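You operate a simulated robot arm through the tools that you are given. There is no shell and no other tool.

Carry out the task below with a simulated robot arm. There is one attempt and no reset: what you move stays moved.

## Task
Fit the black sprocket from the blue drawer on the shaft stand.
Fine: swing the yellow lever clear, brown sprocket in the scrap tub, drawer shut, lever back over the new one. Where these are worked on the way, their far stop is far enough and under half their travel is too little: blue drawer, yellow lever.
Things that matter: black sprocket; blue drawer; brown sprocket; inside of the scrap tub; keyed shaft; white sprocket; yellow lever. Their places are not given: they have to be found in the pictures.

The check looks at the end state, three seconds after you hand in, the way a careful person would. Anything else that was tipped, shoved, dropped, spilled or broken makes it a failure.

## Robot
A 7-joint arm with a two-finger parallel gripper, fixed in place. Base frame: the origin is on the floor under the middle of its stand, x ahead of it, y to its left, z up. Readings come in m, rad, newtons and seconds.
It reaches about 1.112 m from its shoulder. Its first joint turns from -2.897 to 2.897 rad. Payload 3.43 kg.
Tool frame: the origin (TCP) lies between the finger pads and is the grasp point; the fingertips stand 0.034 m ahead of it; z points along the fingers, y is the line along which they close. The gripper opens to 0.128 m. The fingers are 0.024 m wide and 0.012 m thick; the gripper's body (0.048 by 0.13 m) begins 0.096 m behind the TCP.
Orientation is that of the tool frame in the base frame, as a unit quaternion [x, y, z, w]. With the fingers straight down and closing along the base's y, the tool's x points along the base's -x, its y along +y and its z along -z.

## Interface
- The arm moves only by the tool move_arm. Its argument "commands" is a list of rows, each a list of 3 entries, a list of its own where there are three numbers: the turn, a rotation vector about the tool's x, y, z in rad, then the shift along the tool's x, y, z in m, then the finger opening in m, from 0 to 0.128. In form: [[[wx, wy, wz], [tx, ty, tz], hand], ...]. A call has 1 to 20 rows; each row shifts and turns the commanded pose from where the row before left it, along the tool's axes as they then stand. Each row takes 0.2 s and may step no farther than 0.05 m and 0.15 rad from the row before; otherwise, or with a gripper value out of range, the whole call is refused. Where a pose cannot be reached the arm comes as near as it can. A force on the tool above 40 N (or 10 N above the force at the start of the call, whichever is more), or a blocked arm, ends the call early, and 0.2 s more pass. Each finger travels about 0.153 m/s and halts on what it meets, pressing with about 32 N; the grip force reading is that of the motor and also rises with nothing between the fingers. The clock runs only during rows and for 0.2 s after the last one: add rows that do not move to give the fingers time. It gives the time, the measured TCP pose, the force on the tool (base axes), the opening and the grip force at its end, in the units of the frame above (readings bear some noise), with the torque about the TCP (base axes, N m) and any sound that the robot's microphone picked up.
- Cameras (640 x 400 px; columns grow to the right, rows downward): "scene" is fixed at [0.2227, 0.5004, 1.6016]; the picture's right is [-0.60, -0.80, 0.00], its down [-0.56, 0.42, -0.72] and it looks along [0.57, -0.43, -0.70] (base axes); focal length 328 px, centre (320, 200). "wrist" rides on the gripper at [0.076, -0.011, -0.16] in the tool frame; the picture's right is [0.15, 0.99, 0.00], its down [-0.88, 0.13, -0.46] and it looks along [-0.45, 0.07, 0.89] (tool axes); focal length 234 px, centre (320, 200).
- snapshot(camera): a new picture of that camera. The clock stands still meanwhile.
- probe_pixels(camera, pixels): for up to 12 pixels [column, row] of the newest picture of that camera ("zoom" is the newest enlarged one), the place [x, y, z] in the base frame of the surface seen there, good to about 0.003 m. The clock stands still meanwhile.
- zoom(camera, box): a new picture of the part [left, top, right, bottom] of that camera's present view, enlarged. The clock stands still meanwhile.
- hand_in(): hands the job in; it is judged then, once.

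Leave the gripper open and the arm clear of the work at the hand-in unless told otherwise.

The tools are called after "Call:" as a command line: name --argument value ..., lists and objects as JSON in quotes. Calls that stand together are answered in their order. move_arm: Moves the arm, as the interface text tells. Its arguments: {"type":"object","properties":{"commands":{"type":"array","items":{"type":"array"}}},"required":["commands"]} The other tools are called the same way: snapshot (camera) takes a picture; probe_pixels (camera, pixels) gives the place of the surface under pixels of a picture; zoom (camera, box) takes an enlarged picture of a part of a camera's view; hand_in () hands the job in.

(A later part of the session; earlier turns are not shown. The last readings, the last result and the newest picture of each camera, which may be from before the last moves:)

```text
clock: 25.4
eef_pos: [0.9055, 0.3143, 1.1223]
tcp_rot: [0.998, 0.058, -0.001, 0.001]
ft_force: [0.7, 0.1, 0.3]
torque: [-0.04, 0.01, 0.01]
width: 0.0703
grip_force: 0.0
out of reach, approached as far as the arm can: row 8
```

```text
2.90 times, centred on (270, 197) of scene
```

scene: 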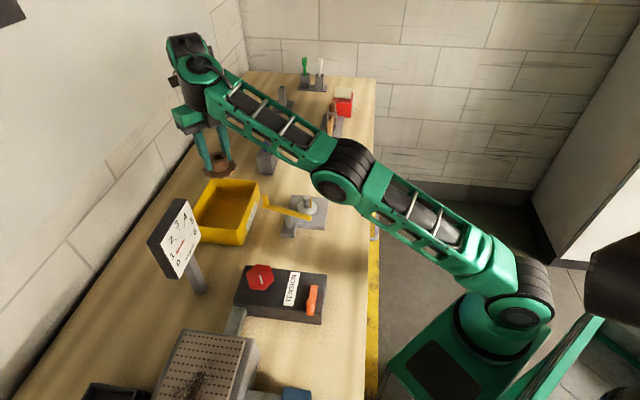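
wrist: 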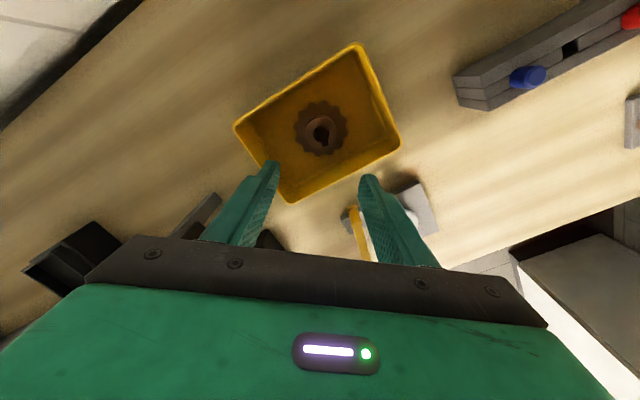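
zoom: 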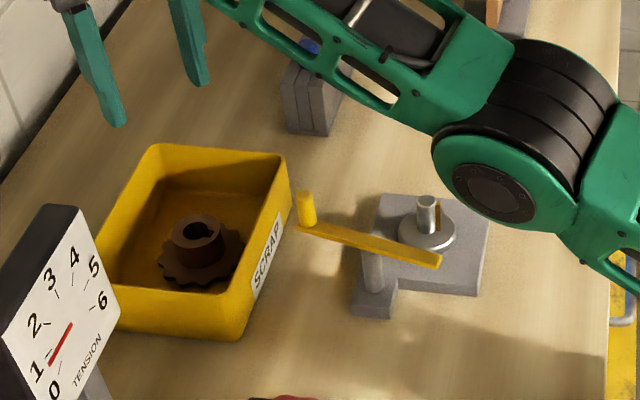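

The brown sprocket lies in the tub. Now for the drawer: I'll retreat the hand over the bench at z 1.12 to about (0.55,-0.25), in 14 steps.

Call:
move_arm --commands '[[[0, 0, 0], [-0.0299, 0.0371, 0], 0.07], [[0, 0, 0], [-0.0299, 0.0371, 0], 0.07], [[0, 0, 0], [-0.0299, 0.0371, 0], 0.07], [[0, 0, 0], [-0.0299, 0.0371, 0], 0.07], [[0, 0, 0], [-0.0299, 0.0371, 0], 0.07], [[0, 0, 0], [-0.0299, 0.0371, 0], 0.07], [[0, 0, 0], [-0.0299, 0.0371, 0], 0.07], [[0, 0, 0], [-0.0299, 0.0371, 0], 0.07], [[0, 0, 0], [-0.0299, 0.0371, 0], 0.07], [[0, 0, 0], [-0.0299, 0.0371, 0], 0.07], [[0, 0, 0], [-0.0299, 0.0371, 0], 0.07], [[0, 0, 0], [-0.0299, 0.0371, 0], 0.07], [[0, 0, 0], [-0.0299, 0.0371, 0], 0.07], [[0, 0, 0], [-0.0299, 0.0371, 0], 0.07], [[0, 0, 0], [0, 0, 0], 0.07], [[0, 0, 0], [0, 0, 0], 0.07]]'

Call:
snapshot --camera "scene"

Call:
snapshot --camera "wrist"

```text
clock: 28.8
eef_pos: [0.5471, -0.2528, 1.1205]
tcp_rot: [0.998, 0.057, 0.001, 0.001]
ft_force: [0.1, 0.5, -0.5]
torque: [0.01, 0.01, -0.02]
width: 0.07
grip_force: 0.2
```

```text
taken
```

scene: 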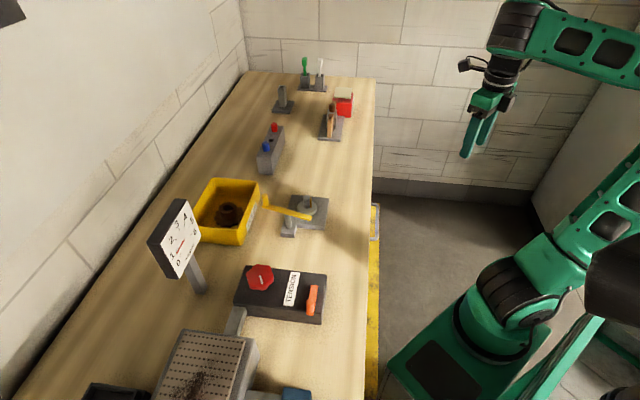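

```text
taken
```

wrist: 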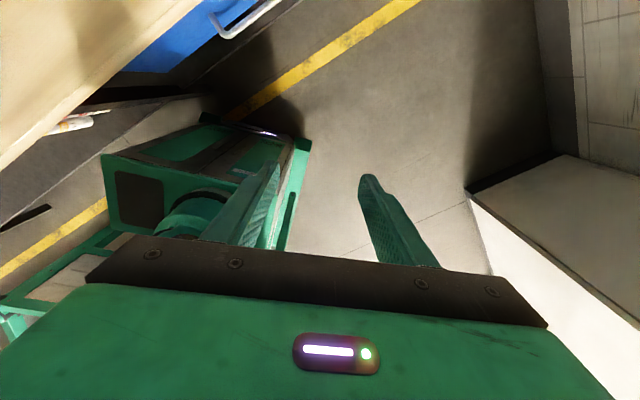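

I'm at (0.547,-0.253,1.12). Next I turn the hand about vertical by +128° so that its x axis runs along the bench edge, ready to tip toward the drawer.

Call:
move_arm --commands '[[[0, 0, -0.1494], [0, 0, 0], 0.07], [[0, 0, -0.1494], [0, 0, 0], 0.07], [[0, 0, -0.1494], [0, 0, 0], 0.07], [[0, 0, -0.1494], [0, 0, 0], 0.07], [[0, 0, -0.1494], [0, 0, 0], 0.07], [[0, 0, -0.1494], [0, 0, 0], 0.07], [[0, 0, -0.1494], [0, 0, 0], 0.07], [[0, 0, -0.1494], [0, 0, 0], 0.07], [[0, 0, -0.1494], [0, 0, 0], 0.07], [[0, 0, -0.1494], [0, 0, 0], 0.07], [[0, 0, -0.1494], [0, 0, 0], 0.07], [[0, 0, -0.1494], [0, 0, 0], 0.07], [[0, 0, -0.1494], [0, 0, 0], 0.07], [[0, 0, -0.1494], [0, 0, 0], 0.07], [[0, 0, -0.1494], [0, 0, 0], 0.07], [[0, 0, 0], [0, 0, 0], 0.07]]'

Call:
snapshot --camera "wrist"

Call:
zoom --camera "scene" --box '[340, 180, 420, 260]'

```text
clock: 32.2
eef_pos: [0.5464, -0.2513, 1.1198]
tcp_rot: [0.382, 0.924, -0.001, 0.001]
ft_force: [-0.7, 0.2, 0.2]
torque: [0.05, 0.01, 0.0]
width: 0.0698
grip_force: 0.1
```

```text
taken
```

wrist: 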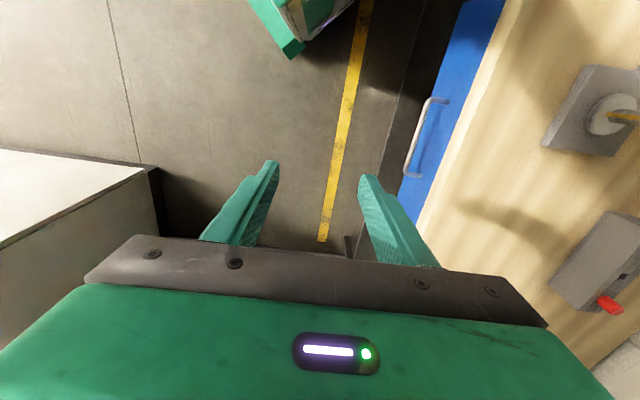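

```text
5.00 times, centred on (380, 220) of scene
```

zoom: 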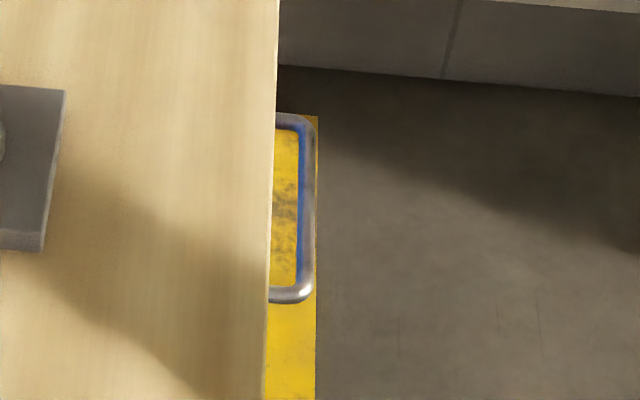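

The hand now has x along the bench edge. I'll probe the handle bar in the scene zoom at column 308 and in the wrist picture around (425,130), plus the drawer face.

Call:
probe_pixels --camera "zoom" --pixels '[[309, 140], [309, 170], [309, 210], [309, 250], [309, 280], [295, 297], [295, 120], [302, 210], [316, 210], [276, 210], [305, 210], [312, 210]]'

Call:
zoom --camera "wrist" --box '[360, 0, 520, 200]'

```text
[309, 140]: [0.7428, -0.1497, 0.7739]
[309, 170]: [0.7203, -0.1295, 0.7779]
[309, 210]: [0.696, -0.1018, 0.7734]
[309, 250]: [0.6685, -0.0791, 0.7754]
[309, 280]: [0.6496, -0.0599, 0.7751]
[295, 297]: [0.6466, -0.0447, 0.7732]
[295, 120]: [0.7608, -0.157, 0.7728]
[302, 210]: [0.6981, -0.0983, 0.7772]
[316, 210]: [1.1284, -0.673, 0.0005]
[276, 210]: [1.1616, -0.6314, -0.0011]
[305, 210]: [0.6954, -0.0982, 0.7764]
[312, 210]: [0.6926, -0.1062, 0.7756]
```

```text
2.00 times, centred on (440, 100) of wrist
```

zoom: 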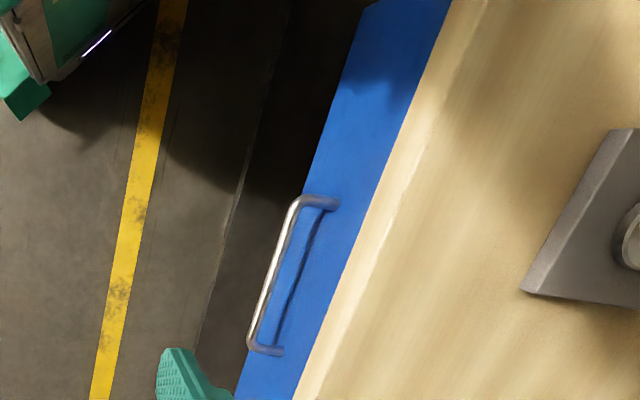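

The handle bar's middle is about (0.698,-0.106,0.772), 4 cm off the drawer face, running along the bench edge. I'll now tip the hand 90° about its x axis so the fingers point horizontally at the drawer, closing vertically.

Call:
move_arm --commands '[[[-0.1428, 0, 0], [0, 0, 0], 0.07], [[-0.1428, 0, 0], [0, 0, 0], 0.07], [[-0.1428, 0, 0], [0, 0, 0], 0.07], [[-0.1428, 0, 0], [0, 0, 0], 0.07], [[-0.1428, 0, 0], [0, 0, 0], 0.07], [[-0.1428, 0, 0], [0, 0, 0], 0.07], [[-0.1428, 0, 0], [0, 0, 0], 0.07], [[-0.1428, 0, 0], [0, 0, 0], 0.07], [[-0.1428, 0, 0], [0, 0, 0], 0.07], [[-0.1428, 0, 0], [0, 0, 0], 0.07], [[-0.1428, 0, 0], [0, 0, 0], 0.07], [[0, 0, 0], [0, 0, 0], 0.07]]'

Call:
snapshot --camera "scene"

Call:
snapshot --camera "wrist"

```text
clock: 34.1
eef_pos: [0.572, -0.2094, 1.1149]
tcp_rot: [0.306, 0.839, 0.414, 0.177]
ft_force: [0.3, -0.4, 0.3]
torque: [0.0, 0.0, -0.01]
width: 0.07
grip_force: 0.1
stopped in row 9: the arm was blocked; the commanded pose is now the measured one
```

```text
taken
```

scene: 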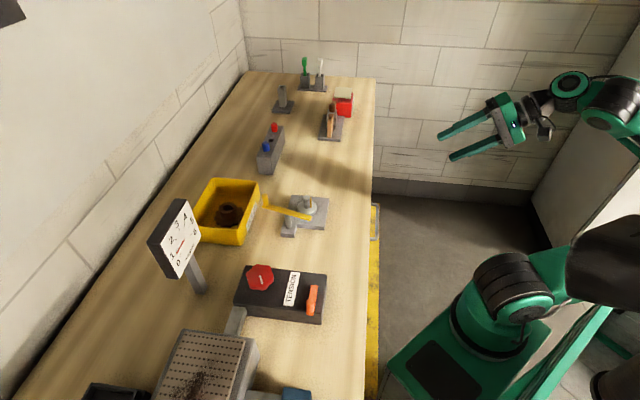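

```text
taken
```

wrist: 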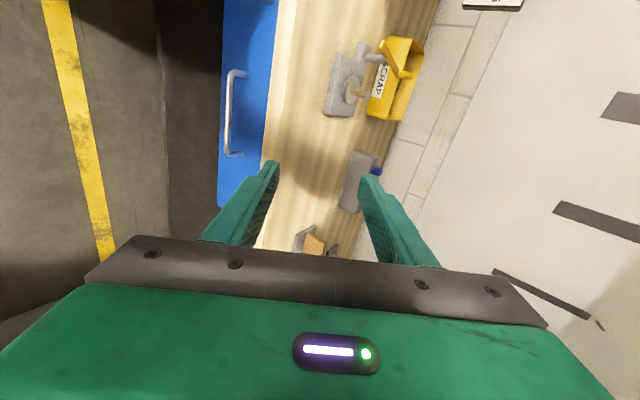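

The arm was blocked (a joint limit, no contact force) at about 53° of tilt, so it can't go fully horizontal there. A 30° tilt is enough: the gap behind the bar is wide. I'll tip back to 30° from vertical, square with the drawer, and move in line with the handle 20 cm away.

Call:
move_arm --commands '[[[0.137, -0.0034, 0.0258], [0, 0, 0], 0.05], [[0.137, -0.0034, 0.0258], [0, 0, 0], 0.04], [[0.137, -0.0034, 0.0258], [0, 0, 0], 0.03], [[0, 0, 0], [-0.004, -0.0077, 0.0415], 0.03], [[0, 0, 0], [-0.004, -0.0077, 0.0415], 0.03], [[0, 0, 0], [-0.004, -0.0077, 0.0415], 0.03], [[0, 0, 0], [-0.004, -0.0077, 0.0415], 0.03], [[0, 0, 0], [0, 0, 0], 0.03], [[0, 0, 0], [0, 0, 0], 0.03]]'

Call:
snapshot --camera "wrist"

Call:
snapshot --camera "scene"

```text
clock: 36.1
eef_pos: [0.6089, -0.1867, 0.9654]
tcp_rot: [0.379, 0.885, 0.249, 0.108]
ft_force: [-0.1, -0.5, 0.5]
torque: [-0.03, -0.06, 0.05]
width: 0.0301
grip_force: 0.1
```

```text
taken
```

wrist: 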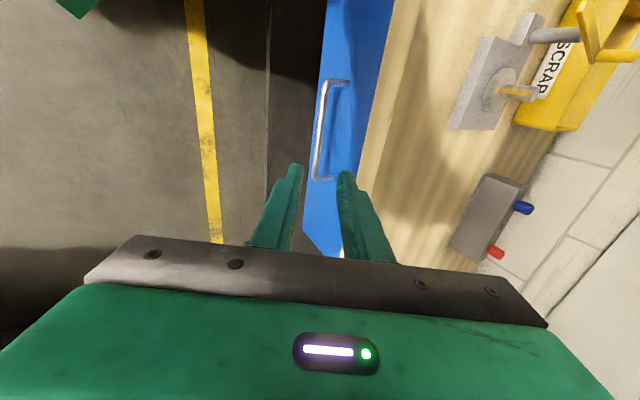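

```text
taken
```

scene: 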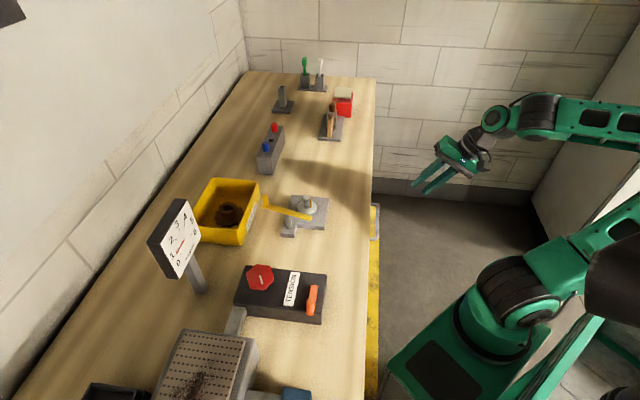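

I'm at (0.609,-0.187,0.965), tilted 31°. The handle bar shows from (327,85) to (315,178) in the wrist picture; I'll probe it again from here, with the face and slab edge.

Call:
zoom --camera "wrist" --box '[270, 60, 400, 200]'

Call:
probe_pixels --camera "wrist" --pixels '[[326, 90], [322, 110], [319, 130], [316, 150], [315, 170], [340, 120], [340, 160], [365, 150], [350, 100], [374, 120]]'

```text
2.86 times, centred on (335, 130) of wrist
```

zoom: 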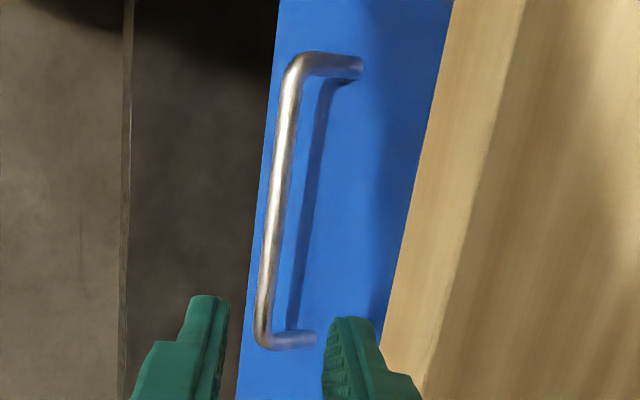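

```text
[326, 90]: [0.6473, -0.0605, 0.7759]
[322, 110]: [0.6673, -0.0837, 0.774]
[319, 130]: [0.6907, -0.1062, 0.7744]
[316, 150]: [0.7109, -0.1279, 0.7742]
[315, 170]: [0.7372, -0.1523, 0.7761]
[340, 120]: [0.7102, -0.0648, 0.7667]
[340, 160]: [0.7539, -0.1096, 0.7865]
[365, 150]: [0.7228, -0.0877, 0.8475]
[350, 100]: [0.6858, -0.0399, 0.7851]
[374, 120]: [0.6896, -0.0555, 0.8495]
```

The bar's middle is near (0.697,-0.107,0.771), straight ahead along the fingers by about 0.21 m. I'll advance 0.15 m and check.

Call:
move_arm --commands '[[[0, 0, 0], [-0.0013, 0, 0.04], 0.03], [[0, 0, 0], [-0.0013, 0, 0.04], 0.03], [[0, 0, 0], [0, 0, 0.04], 0.03], [[0, 0, 0], [0, 0, 0.03], 0.03], [[0, 0, 0], [0, 0, 0], 0.03], [[0, 0, 0], [0, 0, 0], 0.03]]'

Call:
snapshot --camera "wrist"

Call:
zoom --camera "scene" --box '[340, 140, 500, 260]'

```text
clock: 37.5
eef_pos: [0.6684, -0.1334, 0.8369]
tcp_rot: [0.38, 0.884, 0.25, 0.107]
ft_force: [-0.1, -0.3, -1.4]
torque: [-0.03, -0.01, 0.02]
width: 0.0302
grip_force: 0.1
```

```text
taken
```

wrist: 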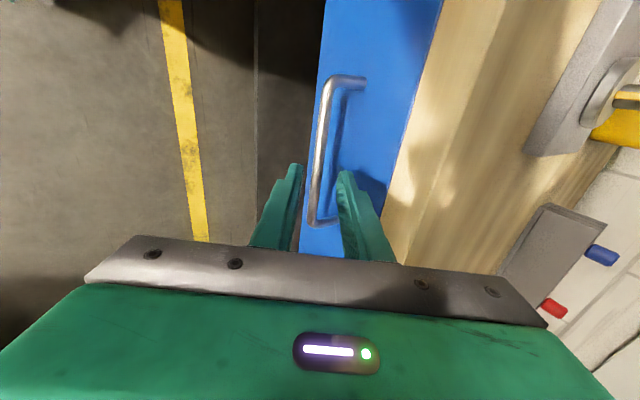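

```text
3.33 times, centred on (420, 200) of scene
```

zoom: 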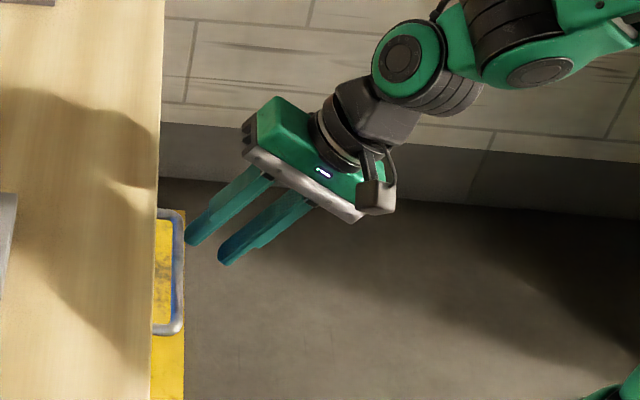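

The fingertips are about to pass on both sides of the bar (bar at (318,150) between fingers at (295,165) and (345,172)). I'll advance the last 6 cm slowly.

Call:
move_arm --commands '[[[0, 0, 0], [-0.0005, -0.0012, 0.02], 0.03], [[0, 0, 0], [0, 0, 0.02], 0.03], [[0, 0, 0], [0, 0, 0.012], 0.03], [[0, 0, 0], [0, 0, 0.01], 0.03], [[0, 0, 0], [0, 0, 0], 0.03]]'

Call:
snapshot --camera "wrist"

Call:
zoom --camera "scene" --box '[340, 140, 500, 260]'

```text
clock: 38.7
eef_pos: [0.6919, -0.1126, 0.7828]
tcp_rot: [0.379, 0.885, 0.249, 0.107]
ft_force: [-0.5, -0.7, -0.3]
torque: [-0.05, 0.03, 0.01]
width: 0.03
grip_force: 0.0
```

```text
taken
```

wrist: 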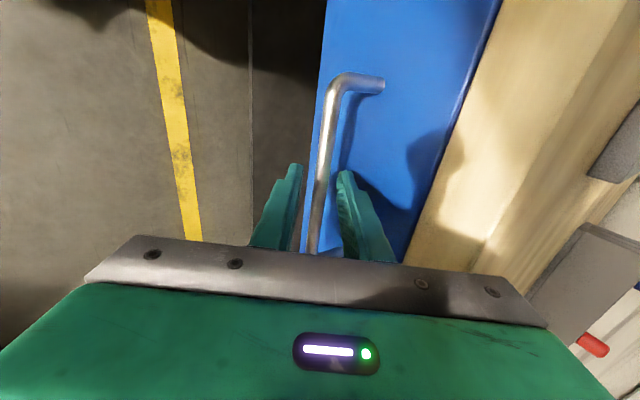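

```text
3.33 times, centred on (420, 200) of scene
```

zoom: 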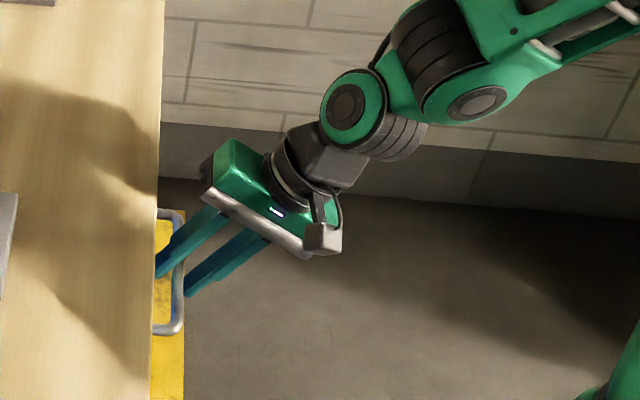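

The fingers straddle the bar with no contact. I close on it.

Call:
move_arm --commands '[[[0, 0, 0], [0, 0, 0], 0.015], [[0, 0, 0], [0, 0, 0], 0.004], [[0, 0, 0], [0, 0, 0], 0.004], [[0, 0, 0], [0, 0, 0], 0.004]]'

Call:
snapshot --camera "wrist"

```text
clock: 39.7
eef_pos: [0.6906, -0.1112, 0.7816]
tcp_rot: [0.379, 0.884, 0.25, 0.109]
ft_force: [1.0, -0.4, 11.1]
torque: [-0.26, -0.4, 0.95]
width: 0.0116
grip_force: 45.5
```

```text
taken
```

wrist: 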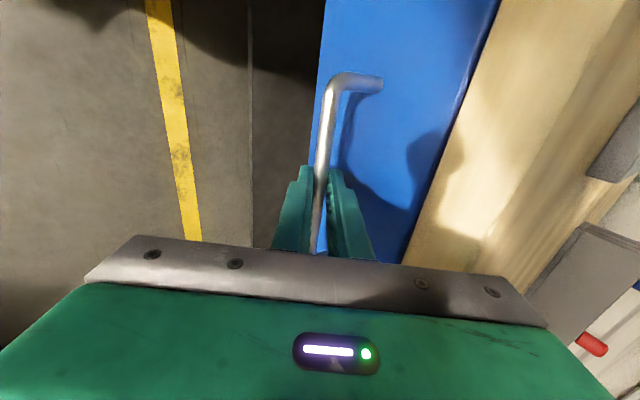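

The bar is held (0.0116 m). I'll pull straight out from the bench front along (-0.707,-0.707), 2 cm per step, 8 cm at first.

Call:
move_arm --commands '[[[0, 0, 0], [-0.0005, -0.0171, -0.0105], 0.004], [[0, 0, 0], [-0.0005, -0.0171, -0.0105], 0.004], [[0, 0, 0], [-0.0005, -0.0171, -0.0105], 0.004], [[0, 0, 0], [-0.0005, -0.0171, -0.0105], 0.004], [[0, 0, 0], [0, 0, 0], 0.004]]'

Call:
snapshot --camera "scene"

Call:
snapshot --camera "wrist"

```text
clock: 40.9
eef_pos: [0.635, -0.1672, 0.7833]
tcp_rot: [0.379, 0.885, 0.25, 0.107]
ft_force: [-5.7, 4.2, 17.5]
torque: [-0.37, -0.56, 0.77]
width: 0.0116
grip_force: 45.0
```

```text
taken
```

scene: 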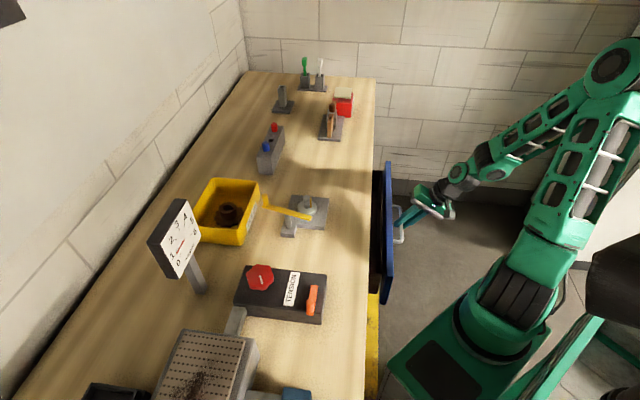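

```text
taken
```

wrist: 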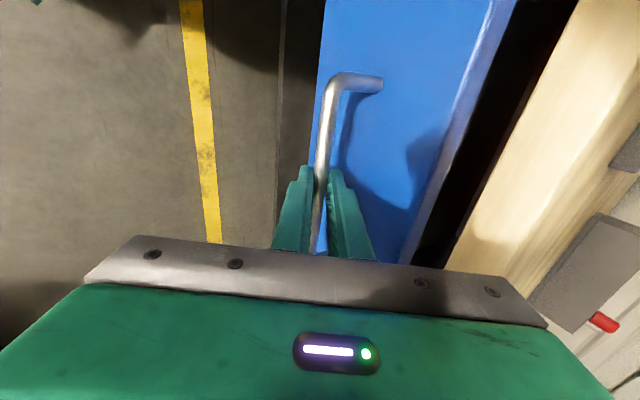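

The drawer slides out smoothly (8 cm so far); an upward load of 17 N shows I'm holding slightly low, so I'll ease up 3 mm while pulling on another 10 cm.

Call:
move_arm --commands '[[[0, 0, 0], [-0.0005, -0.0155, -0.0131], 0.004], [[0, 0, 0], [-0.0005, -0.0171, -0.0105], 0.004], [[0, 0, 0], [-0.0005, -0.0171, -0.0105], 0.004], [[0, 0, 0], [-0.0005, -0.0171, -0.0105], 0.004], [[0, 0, 0], [-0.0005, -0.0171, -0.0105], 0.004], [[0, 0, 0], [0, 0, 0], 0.004]]'

Call:
snapshot --camera "scene"

Call:
snapshot --camera "wrist"

```text
clock: 41.5
eef_pos: [0.5979, -0.1981, 0.7896]
tcp_rot: [0.38, 0.884, 0.249, 0.112]
ft_force: [16.6, -11.8, -42.7]
torque: [-1.12, -0.37, 0.51]
width: 0.0118
grip_force: 45.2
stopped in row 3: the force on the tool passed its limit at 42 N (the readings are from after the stop); the commanded pose is now the measured one
```

```text
taken
```

scene: 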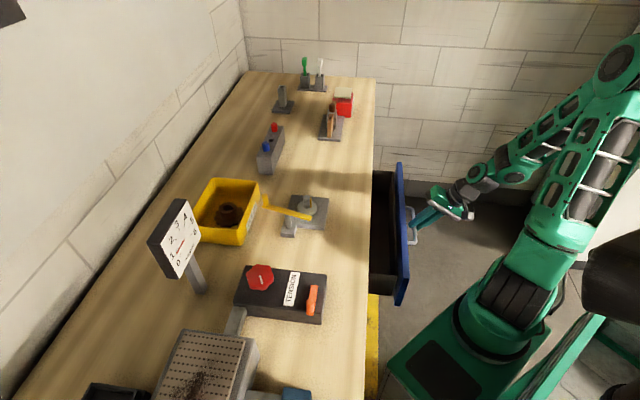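

```text
taken
```

wrist: 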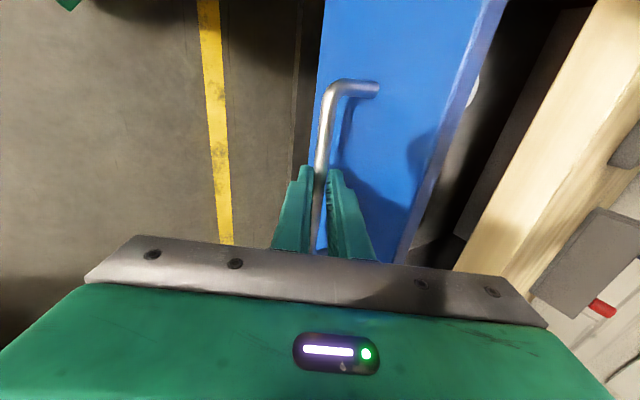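

I'm now being pulled down by 43 N because the hand drifted up. I'll loosen the grip to 0.022 m so the bar is only hooked, which removes the sideways load, and read again.

Call:
move_arm --commands '[[[0, 0, 0], [0, 0, 0], 0.012], [[0, 0, 0], [0, 0, 0], 0.022], [[0, 0, 0], [0, 0, 0], 0.022], [[0, 0, 0], [0, 0, 0], 0.022]]'

Call:
zoom --camera "wrist" --box '[240, 60, 420, 270]'

Call:
probe_pixels --camera "wrist" --pixels '[[326, 105], [322, 130], [319, 160], [317, 190], [316, 215], [360, 120], [350, 160]]'

```text
clock: 42.5
eef_pos: [0.5971, -0.1954, 0.7919]
tcp_rot: [0.379, 0.884, 0.251, 0.11]
ft_force: [-0.2, -0.4, 1.0]
torque: [-0.01, -0.02, 0.0]
width: 0.0221
grip_force: 0.0
```

```text
1.90 times, centred on (330, 165) of wrist
```

zoom: 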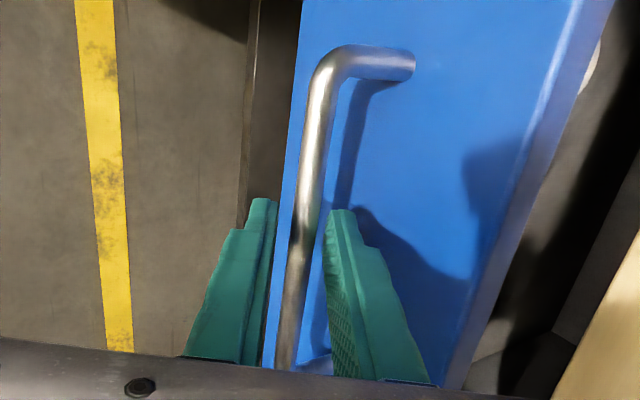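

```text
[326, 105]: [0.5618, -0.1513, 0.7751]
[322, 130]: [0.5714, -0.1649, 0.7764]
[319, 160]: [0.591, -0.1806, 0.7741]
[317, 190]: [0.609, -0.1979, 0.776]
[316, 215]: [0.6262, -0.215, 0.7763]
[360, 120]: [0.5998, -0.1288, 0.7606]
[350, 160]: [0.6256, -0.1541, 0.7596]
```

The drawer is open by about 12 cm and the bar now sits loosely between the fingers. I'll move 8 mm deeper over the bar and continue pulling with the hooked finger, 8 cm more.

Call:
move_arm --commands '[[[0, 0, 0], [0, -0.002, 0.008], 0.022], [[0, 0, 0], [-0.0005, -0.0171, -0.0105], 0.022], [[0, 0, 0], [-0.0005, -0.0171, -0.0105], 0.022], [[0, 0, 0], [-0.0005, -0.0171, -0.0105], 0.022], [[0, 0, 0], [-0.0005, -0.0171, -0.0105], 0.022], [[0, 0, 0], [0, 0, 0], 0.022]]'

Call:
snapshot --camera "scene"

Call:
snapshot --camera "wrist"

```text
clock: 43.9
eef_pos: [0.5427, -0.2494, 0.7837]
tcp_rot: [0.379, 0.884, 0.251, 0.11]
ft_force: [-1.1, -0.8, -0.2]
torque: [0.01, 0.01, 0.0]
width: 0.0221
grip_force: 0.1
```

```text
taken
```

scene: 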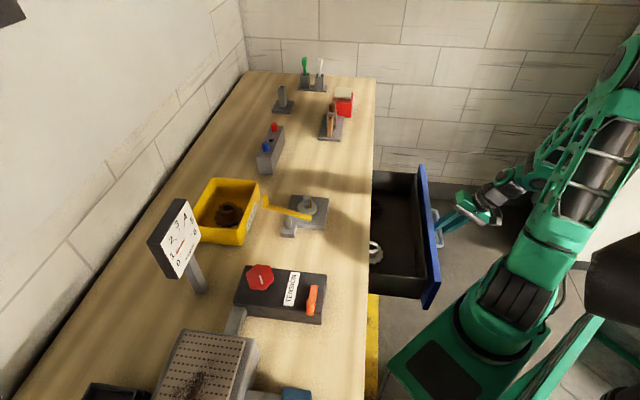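

```text
taken
```

wrist: 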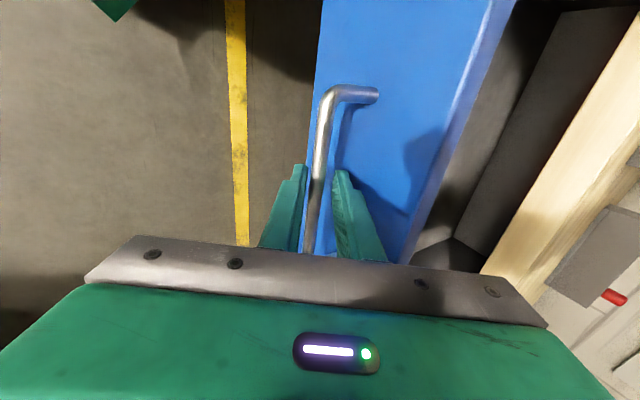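

The drawer is about 20 cm out and I can see a white sprocket in it at (376,252). I keep pulling, 2 cm per step, to find the stop.

Call:
move_arm --commands '[[[0, 0, 0], [-0.0005, -0.0171, -0.0105], 0.022], [[0, 0, 0], [-0.0005, -0.0171, -0.0105], 0.022], [[0, 0, 0], [-0.0005, -0.0171, -0.0105], 0.022], [[0, 0, 0], [-0.0005, -0.0171, -0.0105], 0.022], [[0, 0, 0], [0, 0, 0], 0.022]]'

Call:
snapshot --camera "scene"

Call:
snapshot --camera "wrist"

```text
clock: 45.1
eef_pos: [0.4873, -0.3041, 0.7828]
tcp_rot: [0.377, 0.884, 0.253, 0.11]
ft_force: [22.2, 21.9, 2.8]
torque: [0.31, -0.31, 0.43]
width: 0.0381
grip_force: 14.3
```

```text
taken
```

scene: 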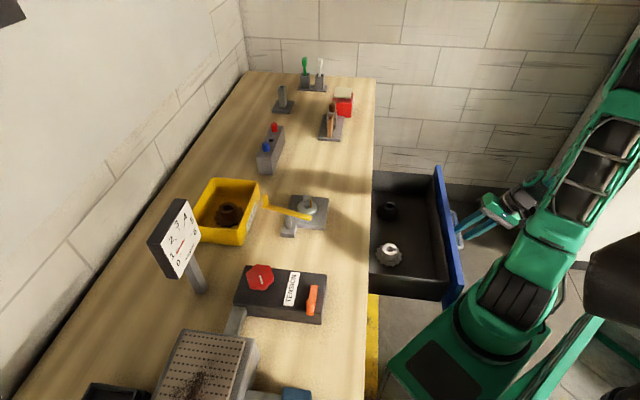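

```text
taken
```

wrist: 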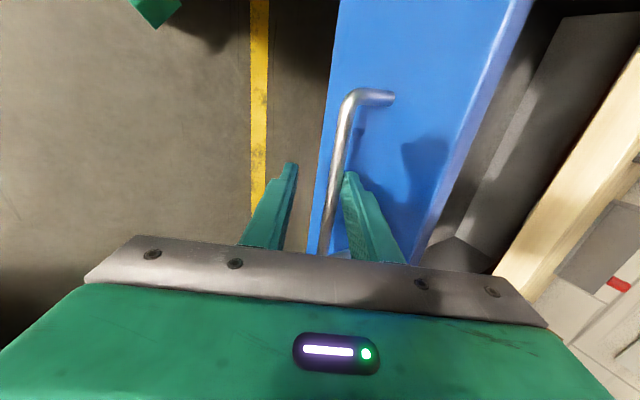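

The drawer is at its far stop (31 N, fingers pushed apart); both sprockets are visible: black at (387,210), white at (389,253). I'll ease back 1 cm to unload, open to 0.035 and withdraw along the fingers.

Call:
move_arm --commands '[[[0, 0, 0], [0.0003, 0.0085, 0.0052], 0.022], [[0, 0, 0], [0, 0, 0], 0.03], [[0, 0, 0], [0, 0, -0.02], 0.03], [[0, 0, 0], [0, 0, -0.03], 0.03], [[0, 0, 0], [0, 0, -0.04], 0.03], [[0, 0, 0], [0, 0, -0.04], 0.03], [[0, 0, 0], [0, 0, -0.04], 0.03], [[0, 0, 0], [0, 0, 0], 0.03]]'

Call:
zoom --camera "scene" --box '[355, 160, 475, 310]'

Call:
snapshot --camera "wrist"

```text
clock: 46.9
eef_pos: [0.428, -0.362, 0.9296]
tcp_rot: [0.379, 0.884, 0.25, 0.11]
ft_force: [0.6, 0.2, 0.2]
torque: [0.02, 0.0, 0.0]
width: 0.0297
grip_force: 0.2
```

```text
2.67 times, centred on (415, 235) of scene
```

zoom: 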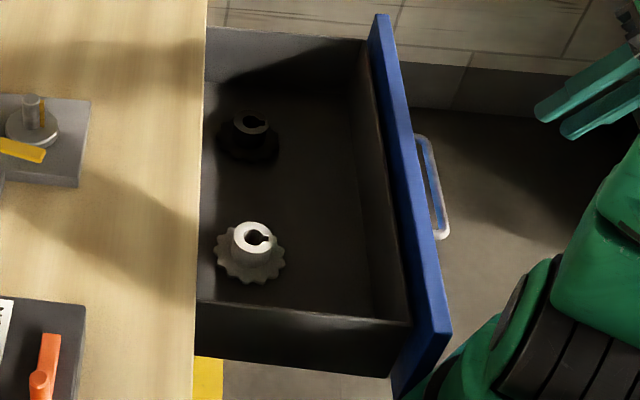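

```text
taken
```

wrist: 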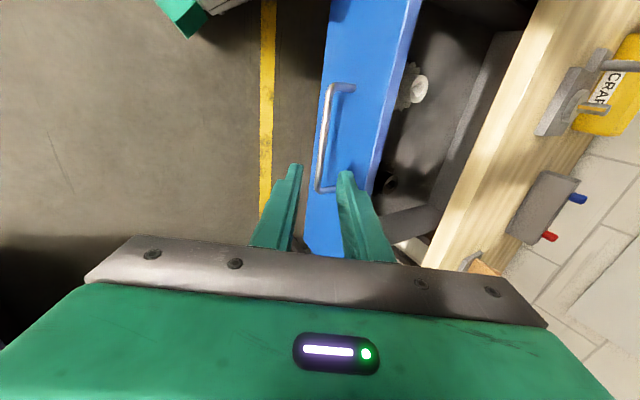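

The hand is clear. I'll zoom tightly on the two sprockets in the drawer, (387,212) and (389,253), and probe the black one.

Call:
zoom --camera "scene" --box '[428, 195, 472, 225]'

Call:
zoom --camera "scene" --box '[430, 192, 480, 222]'

Call:
zoom --camera "scene" --box '[432, 196, 474, 224]'

```text
13.33 times, centred on (450, 210) of scene
```

zoom: 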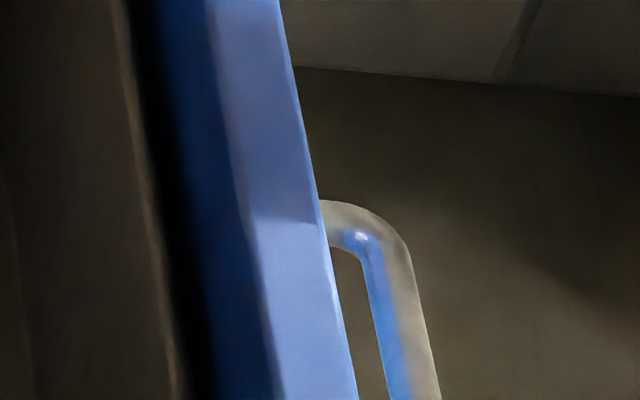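

```text
12.80 times, centred on (455, 207) of scene
```

zoom: 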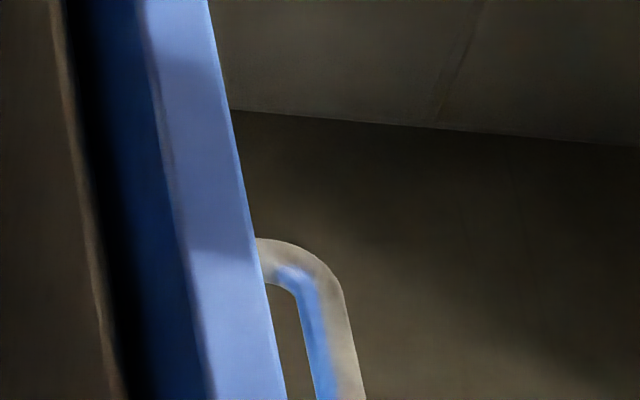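

```text
14.29 times, centred on (453, 210) of scene
```

zoom: 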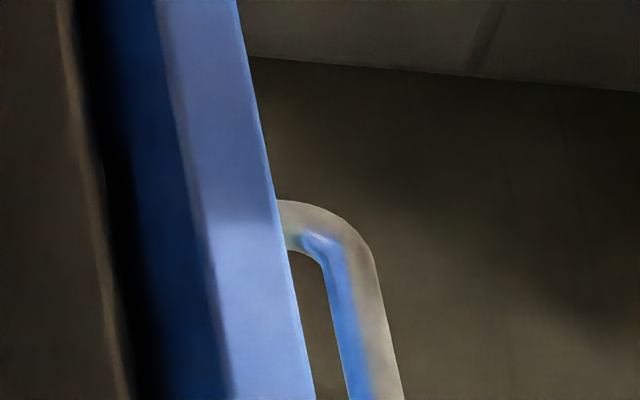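

Those boxes missed; in scene pixels the black sprocket is at (388,208) and the white one at (389,251). I'll zoom there.

Call:
zoom --camera "scene" --box '[366, 192, 414, 224]'

Call:
probe_pixels --camera "zoom" --pixels '[[320, 130], [320, 170], [300, 150], [340, 150], [280, 230], [320, 240]]'

```text
12.50 times, centred on (390, 208) of scene
```

zoom: 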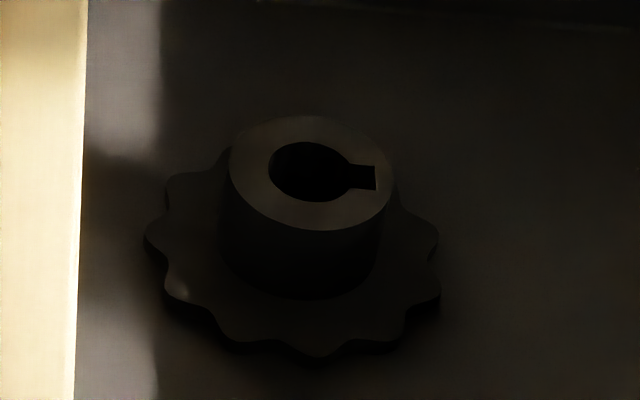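

```text
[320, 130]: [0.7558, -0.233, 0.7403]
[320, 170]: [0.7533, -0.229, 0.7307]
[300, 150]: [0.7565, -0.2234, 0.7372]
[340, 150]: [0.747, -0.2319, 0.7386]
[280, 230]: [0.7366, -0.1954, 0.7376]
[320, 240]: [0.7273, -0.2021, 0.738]
```

The black sprocket lies hub up with hub top z≈0.738 and its keyway pointing right at (365,178). I'll probe its hub rim and keyway ends.

Call:
probe_pixels --camera "zoom" --pixels '[[240, 160], [384, 195], [305, 121], [315, 224], [250, 140], [360, 142], [262, 205], [365, 215], [380, 178], [276, 172], [355, 160], [355, 194]]'

Call:
probe_pixels --camera "zoom" --pixels '[[160, 235], [430, 285], [330, 340], [180, 180], [420, 230], [200, 310], [500, 200], [120, 300], [450, 360], [300, 90], [84, 200], [78, 320]]'

```text
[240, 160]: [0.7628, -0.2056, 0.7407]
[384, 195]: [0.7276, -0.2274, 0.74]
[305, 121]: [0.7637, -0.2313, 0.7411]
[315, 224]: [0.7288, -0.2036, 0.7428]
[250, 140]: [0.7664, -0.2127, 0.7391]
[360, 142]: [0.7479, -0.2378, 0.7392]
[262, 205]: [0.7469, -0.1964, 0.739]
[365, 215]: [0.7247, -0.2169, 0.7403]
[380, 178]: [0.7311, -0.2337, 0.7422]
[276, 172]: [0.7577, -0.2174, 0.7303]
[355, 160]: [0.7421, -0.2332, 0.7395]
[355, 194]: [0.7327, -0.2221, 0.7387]
```

```text
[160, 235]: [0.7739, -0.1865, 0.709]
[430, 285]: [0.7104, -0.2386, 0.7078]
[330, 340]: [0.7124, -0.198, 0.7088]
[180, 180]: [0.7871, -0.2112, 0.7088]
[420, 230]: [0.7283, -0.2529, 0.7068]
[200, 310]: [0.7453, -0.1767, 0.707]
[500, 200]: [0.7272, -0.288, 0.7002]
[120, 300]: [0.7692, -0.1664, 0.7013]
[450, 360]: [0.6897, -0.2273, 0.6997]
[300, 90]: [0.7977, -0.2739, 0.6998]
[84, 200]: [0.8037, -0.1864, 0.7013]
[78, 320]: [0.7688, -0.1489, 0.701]
```

The black sprocket's centre is (0.7455,-0.2175), disc top z 0.708, hub top 0.740, drawer floor 0.700; its keyway points near (-0.7,-0.7), nearly as the key needs. I'll set the hand upright, raise it, and turn it to φ=45° (fingers closing along the bench edge, camera toward the room).

Call:
move_arm --commands '[[[0.1383, 0.003, -0.006], [0, 0, 0], 0.07], [[0.1383, 0.003, -0.006], [0, 0, 0], 0.07], [[0.1383, 0.003, -0.006], [0, 0, 0], 0.07], [[0.1383, 0.003, -0.006], [0, 0, 0], 0.07], [[0, 0, 0], [0, 0, -0.045], 0.07], [[0, 0, 0], [0, 0, -0.045], 0.07], [[0, 0, 0], [0, 0, -0.04], 0.07], [[0, 0, -0.1428], [0, 0, 0], 0.07], [[0, 0, -0.1428], [0, 0, 0], 0.07], [[0, 0, -0.1428], [0, 0, 0], 0.07], [[0, 0, -0.1428], [0, 0, 0], 0.07], [[0, 0, -0.1428], [0, 0, 0], 0.07], [[0, 0, -0.1428], [0, 0, 0], 0.07], [[0, 0, -0.1428], [0, 0, 0], 0.07], [[0, 0, -0.1428], [0, 0, 0], 0.07], [[0, 0, -0.1428], [0, 0, 0], 0.07], [[0, 0, -0.1428], [0, 0, 0], 0.07], [[0, 0, -0.1428], [0, 0, 0], 0.07], [[0, 0, 0], [0, 0, 0], 0.07]]'

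Call:
snapshot --camera "scene"

Call:
snapshot --camera "wrist"

```text
clock: 50.9
eef_pos: [0.4259, -0.3609, 1.0583]
tcp_rot: [-0.384, 0.923, 0.0, 0.001]
ft_force: [-0.3, 1.0, -0.5]
torque: [-0.02, -0.02, 0.03]
width: 0.0698
grip_force: 0.2
```

```text
taken
```

scene: 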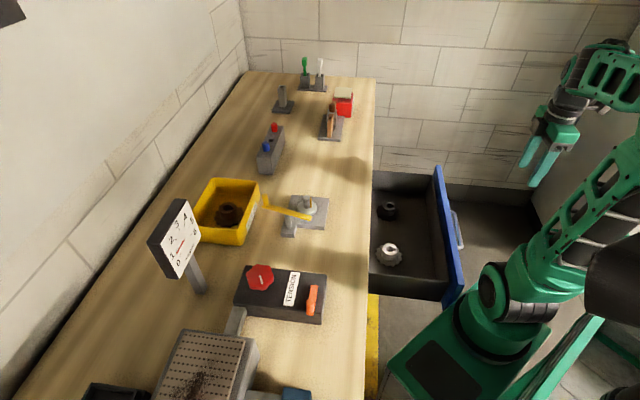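

```text
taken
```

wrist: 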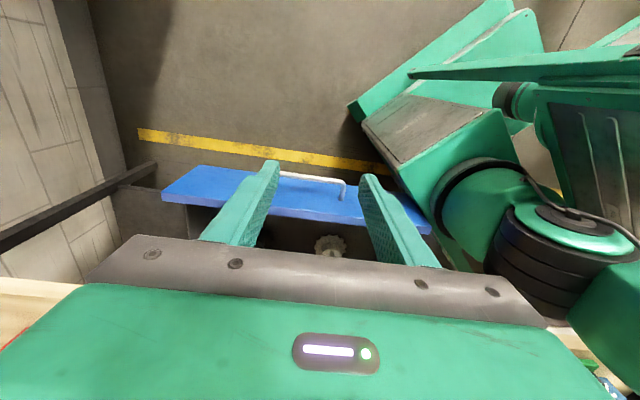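

The hand is at φ≈45°, upright. I'll move to a viewing place about 15 cm in front of the black sprocket, (0.635,-0.328,1.0), and look with the wrist camera.

Call:
move_arm --commands '[[[0, 0, 0], [-0.0341, -0.025, 0.0116], 0.07], [[0, 0, 0], [-0.0341, -0.025, 0.0116], 0.07], [[0, 0, 0], [-0.0341, -0.025, 0.0116], 0.07], [[0, 0, 0], [-0.0341, -0.025, 0.0116], 0.07], [[0, 0, 0], [-0.0341, -0.025, 0.0116], 0.07], [[0, 0, 0], [0, 0, 0], 0.07], [[0, 0, 0], [0, 0, 0], 0.07]]'

Call:
snapshot --camera "wrist"

```text
clock: 52.5
eef_pos: [0.6372, -0.3278, 0.9988]
tcp_rot: [-0.383, 0.924, 0.001, 0.002]
ft_force: [-0.1, -0.4, 0.1]
torque: [0.02, -0.02, 0.01]
width: 0.07
grip_force: 0.1
```

```text
taken
```

wrist: 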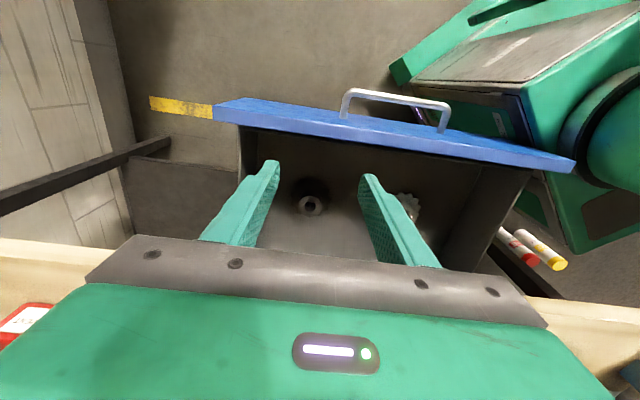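

The black sprocket is at (311,200) between the fingers in view. I'll enlarge it and probe hub and keyway.

Call:
zoom --camera "wrist" --box '[286, 172, 342, 222]'

Call:
probe_pixels --camera "zoom" --pixels '[[320, 200], [320, 240], [280, 200], [360, 200], [320, 280], [240, 240]]'

```text
8.00 times, centred on (314, 197) of wrist
```

zoom: 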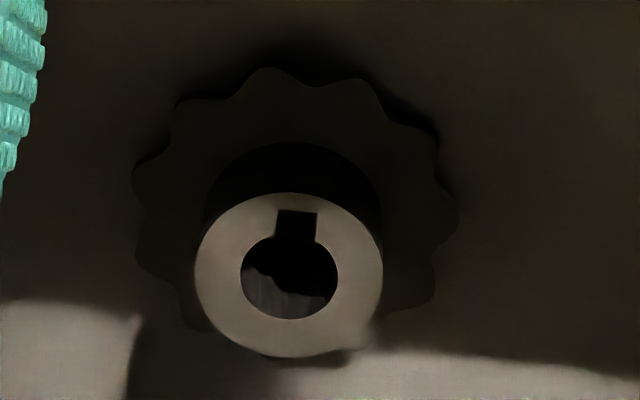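

```text
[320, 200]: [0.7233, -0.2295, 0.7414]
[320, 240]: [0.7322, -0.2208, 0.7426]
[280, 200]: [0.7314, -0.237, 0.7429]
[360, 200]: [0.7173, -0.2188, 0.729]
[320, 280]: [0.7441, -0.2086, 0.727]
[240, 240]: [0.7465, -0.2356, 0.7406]
```

Hub ring centre in this zoom is (289,277); the keyway points straight up, about 1–2° off the hand's x axis, i.e. near -133.5° against the key's -135°. I'll probe symmetric ring points to average out the centre.

Call:
probe_pixels --camera "zoom" --pixels '[[361, 277], [217, 277], [340, 322], [238, 232], [238, 322], [340, 232], [355, 300], [223, 254], [223, 300], [355, 254], [289, 338], [262, 225]]'

Call:
probe_pixels --camera "zoom" --pixels '[[370, 277], [208, 277], [348, 322], [230, 232], [230, 322], [348, 232], [363, 300], [215, 254], [215, 300], [363, 254], [316, 330], [262, 224]]'

```text
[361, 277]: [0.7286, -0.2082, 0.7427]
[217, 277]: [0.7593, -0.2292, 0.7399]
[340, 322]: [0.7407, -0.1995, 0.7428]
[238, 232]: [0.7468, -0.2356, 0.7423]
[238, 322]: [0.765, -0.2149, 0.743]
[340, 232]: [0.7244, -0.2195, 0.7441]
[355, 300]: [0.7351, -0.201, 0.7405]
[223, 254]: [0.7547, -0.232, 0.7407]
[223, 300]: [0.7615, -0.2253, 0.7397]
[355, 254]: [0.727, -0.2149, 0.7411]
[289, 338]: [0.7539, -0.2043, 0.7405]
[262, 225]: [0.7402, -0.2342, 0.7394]
```

```text
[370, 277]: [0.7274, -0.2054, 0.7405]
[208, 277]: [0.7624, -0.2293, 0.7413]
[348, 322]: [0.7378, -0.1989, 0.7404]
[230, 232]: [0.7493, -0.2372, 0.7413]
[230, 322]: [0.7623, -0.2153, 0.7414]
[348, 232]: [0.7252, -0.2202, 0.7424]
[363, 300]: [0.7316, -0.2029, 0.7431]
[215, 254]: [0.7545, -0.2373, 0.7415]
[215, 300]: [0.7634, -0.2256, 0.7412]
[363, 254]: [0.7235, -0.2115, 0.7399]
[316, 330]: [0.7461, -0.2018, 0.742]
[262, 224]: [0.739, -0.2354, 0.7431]
```

The black hub's centre averages to (0.744,-0.218), top z 0.741. I'll move over it and lower to z≈0.90, then check.

Call:
move_arm --commands '[[[0, 0, 0], [-0.0383, 0.0005, 0], 0.08], [[0, 0, 0], [-0.0383, 0.0005, 0], 0.08], [[0, 0, 0], [-0.0383, 0.0005, 0], 0.08], [[0, 0, 0], [-0.0383, 0.0005, 0], 0.08], [[0, 0, 0], [0, 0, 0.04], 0.08], [[0, 0, 0], [0, 0, 0.04], 0.08], [[0, 0, 0], [0, 0, 0.02], 0.08], [[0, 0, 0], [0, 0, 0], 0.08], [[0, 0, 0], [0, 0, 0], 0.08]]'

Call:
snapshot --camera "scene"

Call:
snapshot --camera "wrist"

```text
clock: 54.5
eef_pos: [0.7424, -0.2191, 0.8995]
tcp_rot: [-0.382, 0.924, 0.0, 0.001]
ft_force: [1.1, -0.1, 0.3]
torque: [0.0, 0.0, 0.0]
width: 0.08
grip_force: 0.1
```

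```text
taken
```

scene: 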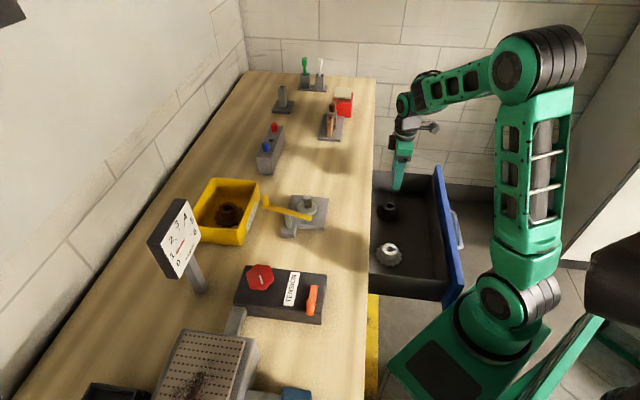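

```text
taken
```

wrist: 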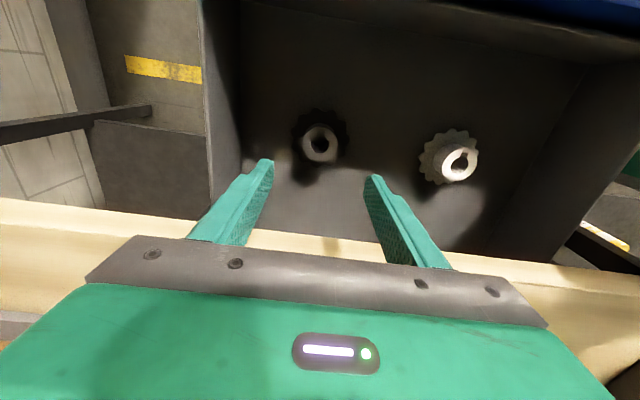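

I'm 2 mm off in x; I'll correct that and descend to z≈0.748 so the tips straddle the hub just above the toothed disc.

Call:
move_arm --commands '[[[0, 0, 0], [-0.0019, -0.0004, 0.03], 0.07], [[0, 0, 0], [0, 0, 0.04], 0.07], [[0, 0, 0], [0, 0, 0.03], 0.07], [[0, 0, 0], [0, 0, 0.03], 0.07], [[0, 0, 0], [0, 0, 0.0215], 0.07], [[0, 0, 0], [0, 0, 0], 0.07], [[0, 0, 0], [0, 0, 0], 0.07]]'

Call:
snapshot --camera "wrist"

Call:
zoom --camera "scene" --box '[350, 150, 470, 240]'

```text
clock: 56.1
eef_pos: [0.7436, -0.2195, 0.7486]
tcp_rot: [-0.383, 0.924, -0.001, 0.0]
ft_force: [-0.5, -0.3, -0.1]
torque: [-0.02, 0.0, -0.02]
width: 0.07
grip_force: 0.0
```

```text
taken
```

wrist: 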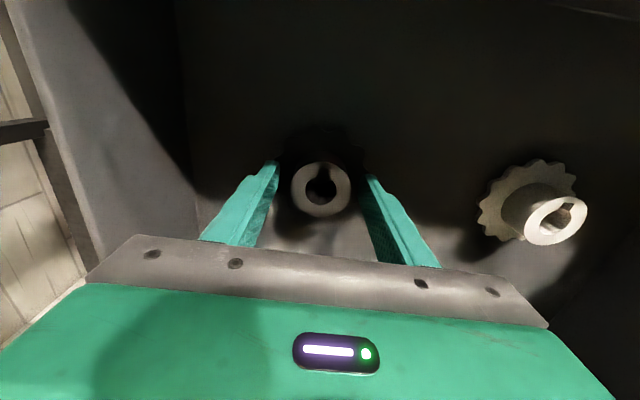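

```text
4.44 times, centred on (410, 195) of scene
```

zoom: 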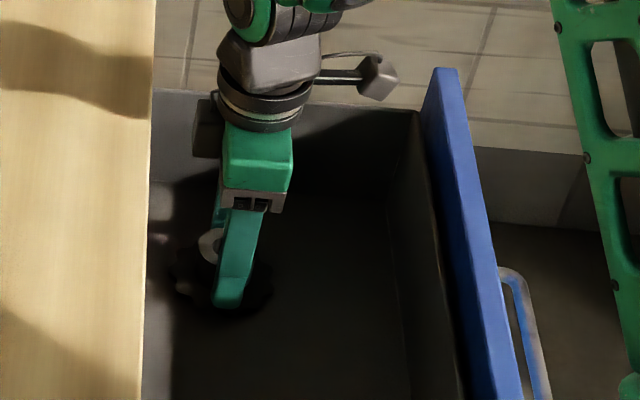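

The black hub (321,188) is centred between the fingers. I close on it.

Call:
move_arm --commands '[[[0, 0, 0], [0, 0, 0], 0.055], [[0, 0, 0], [0, 0, 0], 0.045], [[0, 0, 0], [0, 0, 0], 0.038], [[0, 0, 0], [0, 0, 0], 0.03], [[0, 0, 0], [0, 0, 0], 0.03]]'

Call:
snapshot --camera "wrist"

```text
clock: 57.3
eef_pos: [0.744, -0.2189, 0.7489]
tcp_rot: [-0.383, 0.924, 0.0, 0.0]
ft_force: [0.3, -0.7, 0.7]
torque: [0.04, 0.02, -0.04]
width: 0.0504
grip_force: 32.0
```

```text
taken
```

wrist: 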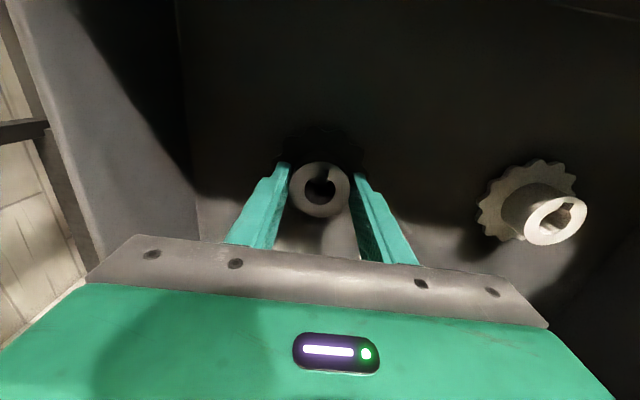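

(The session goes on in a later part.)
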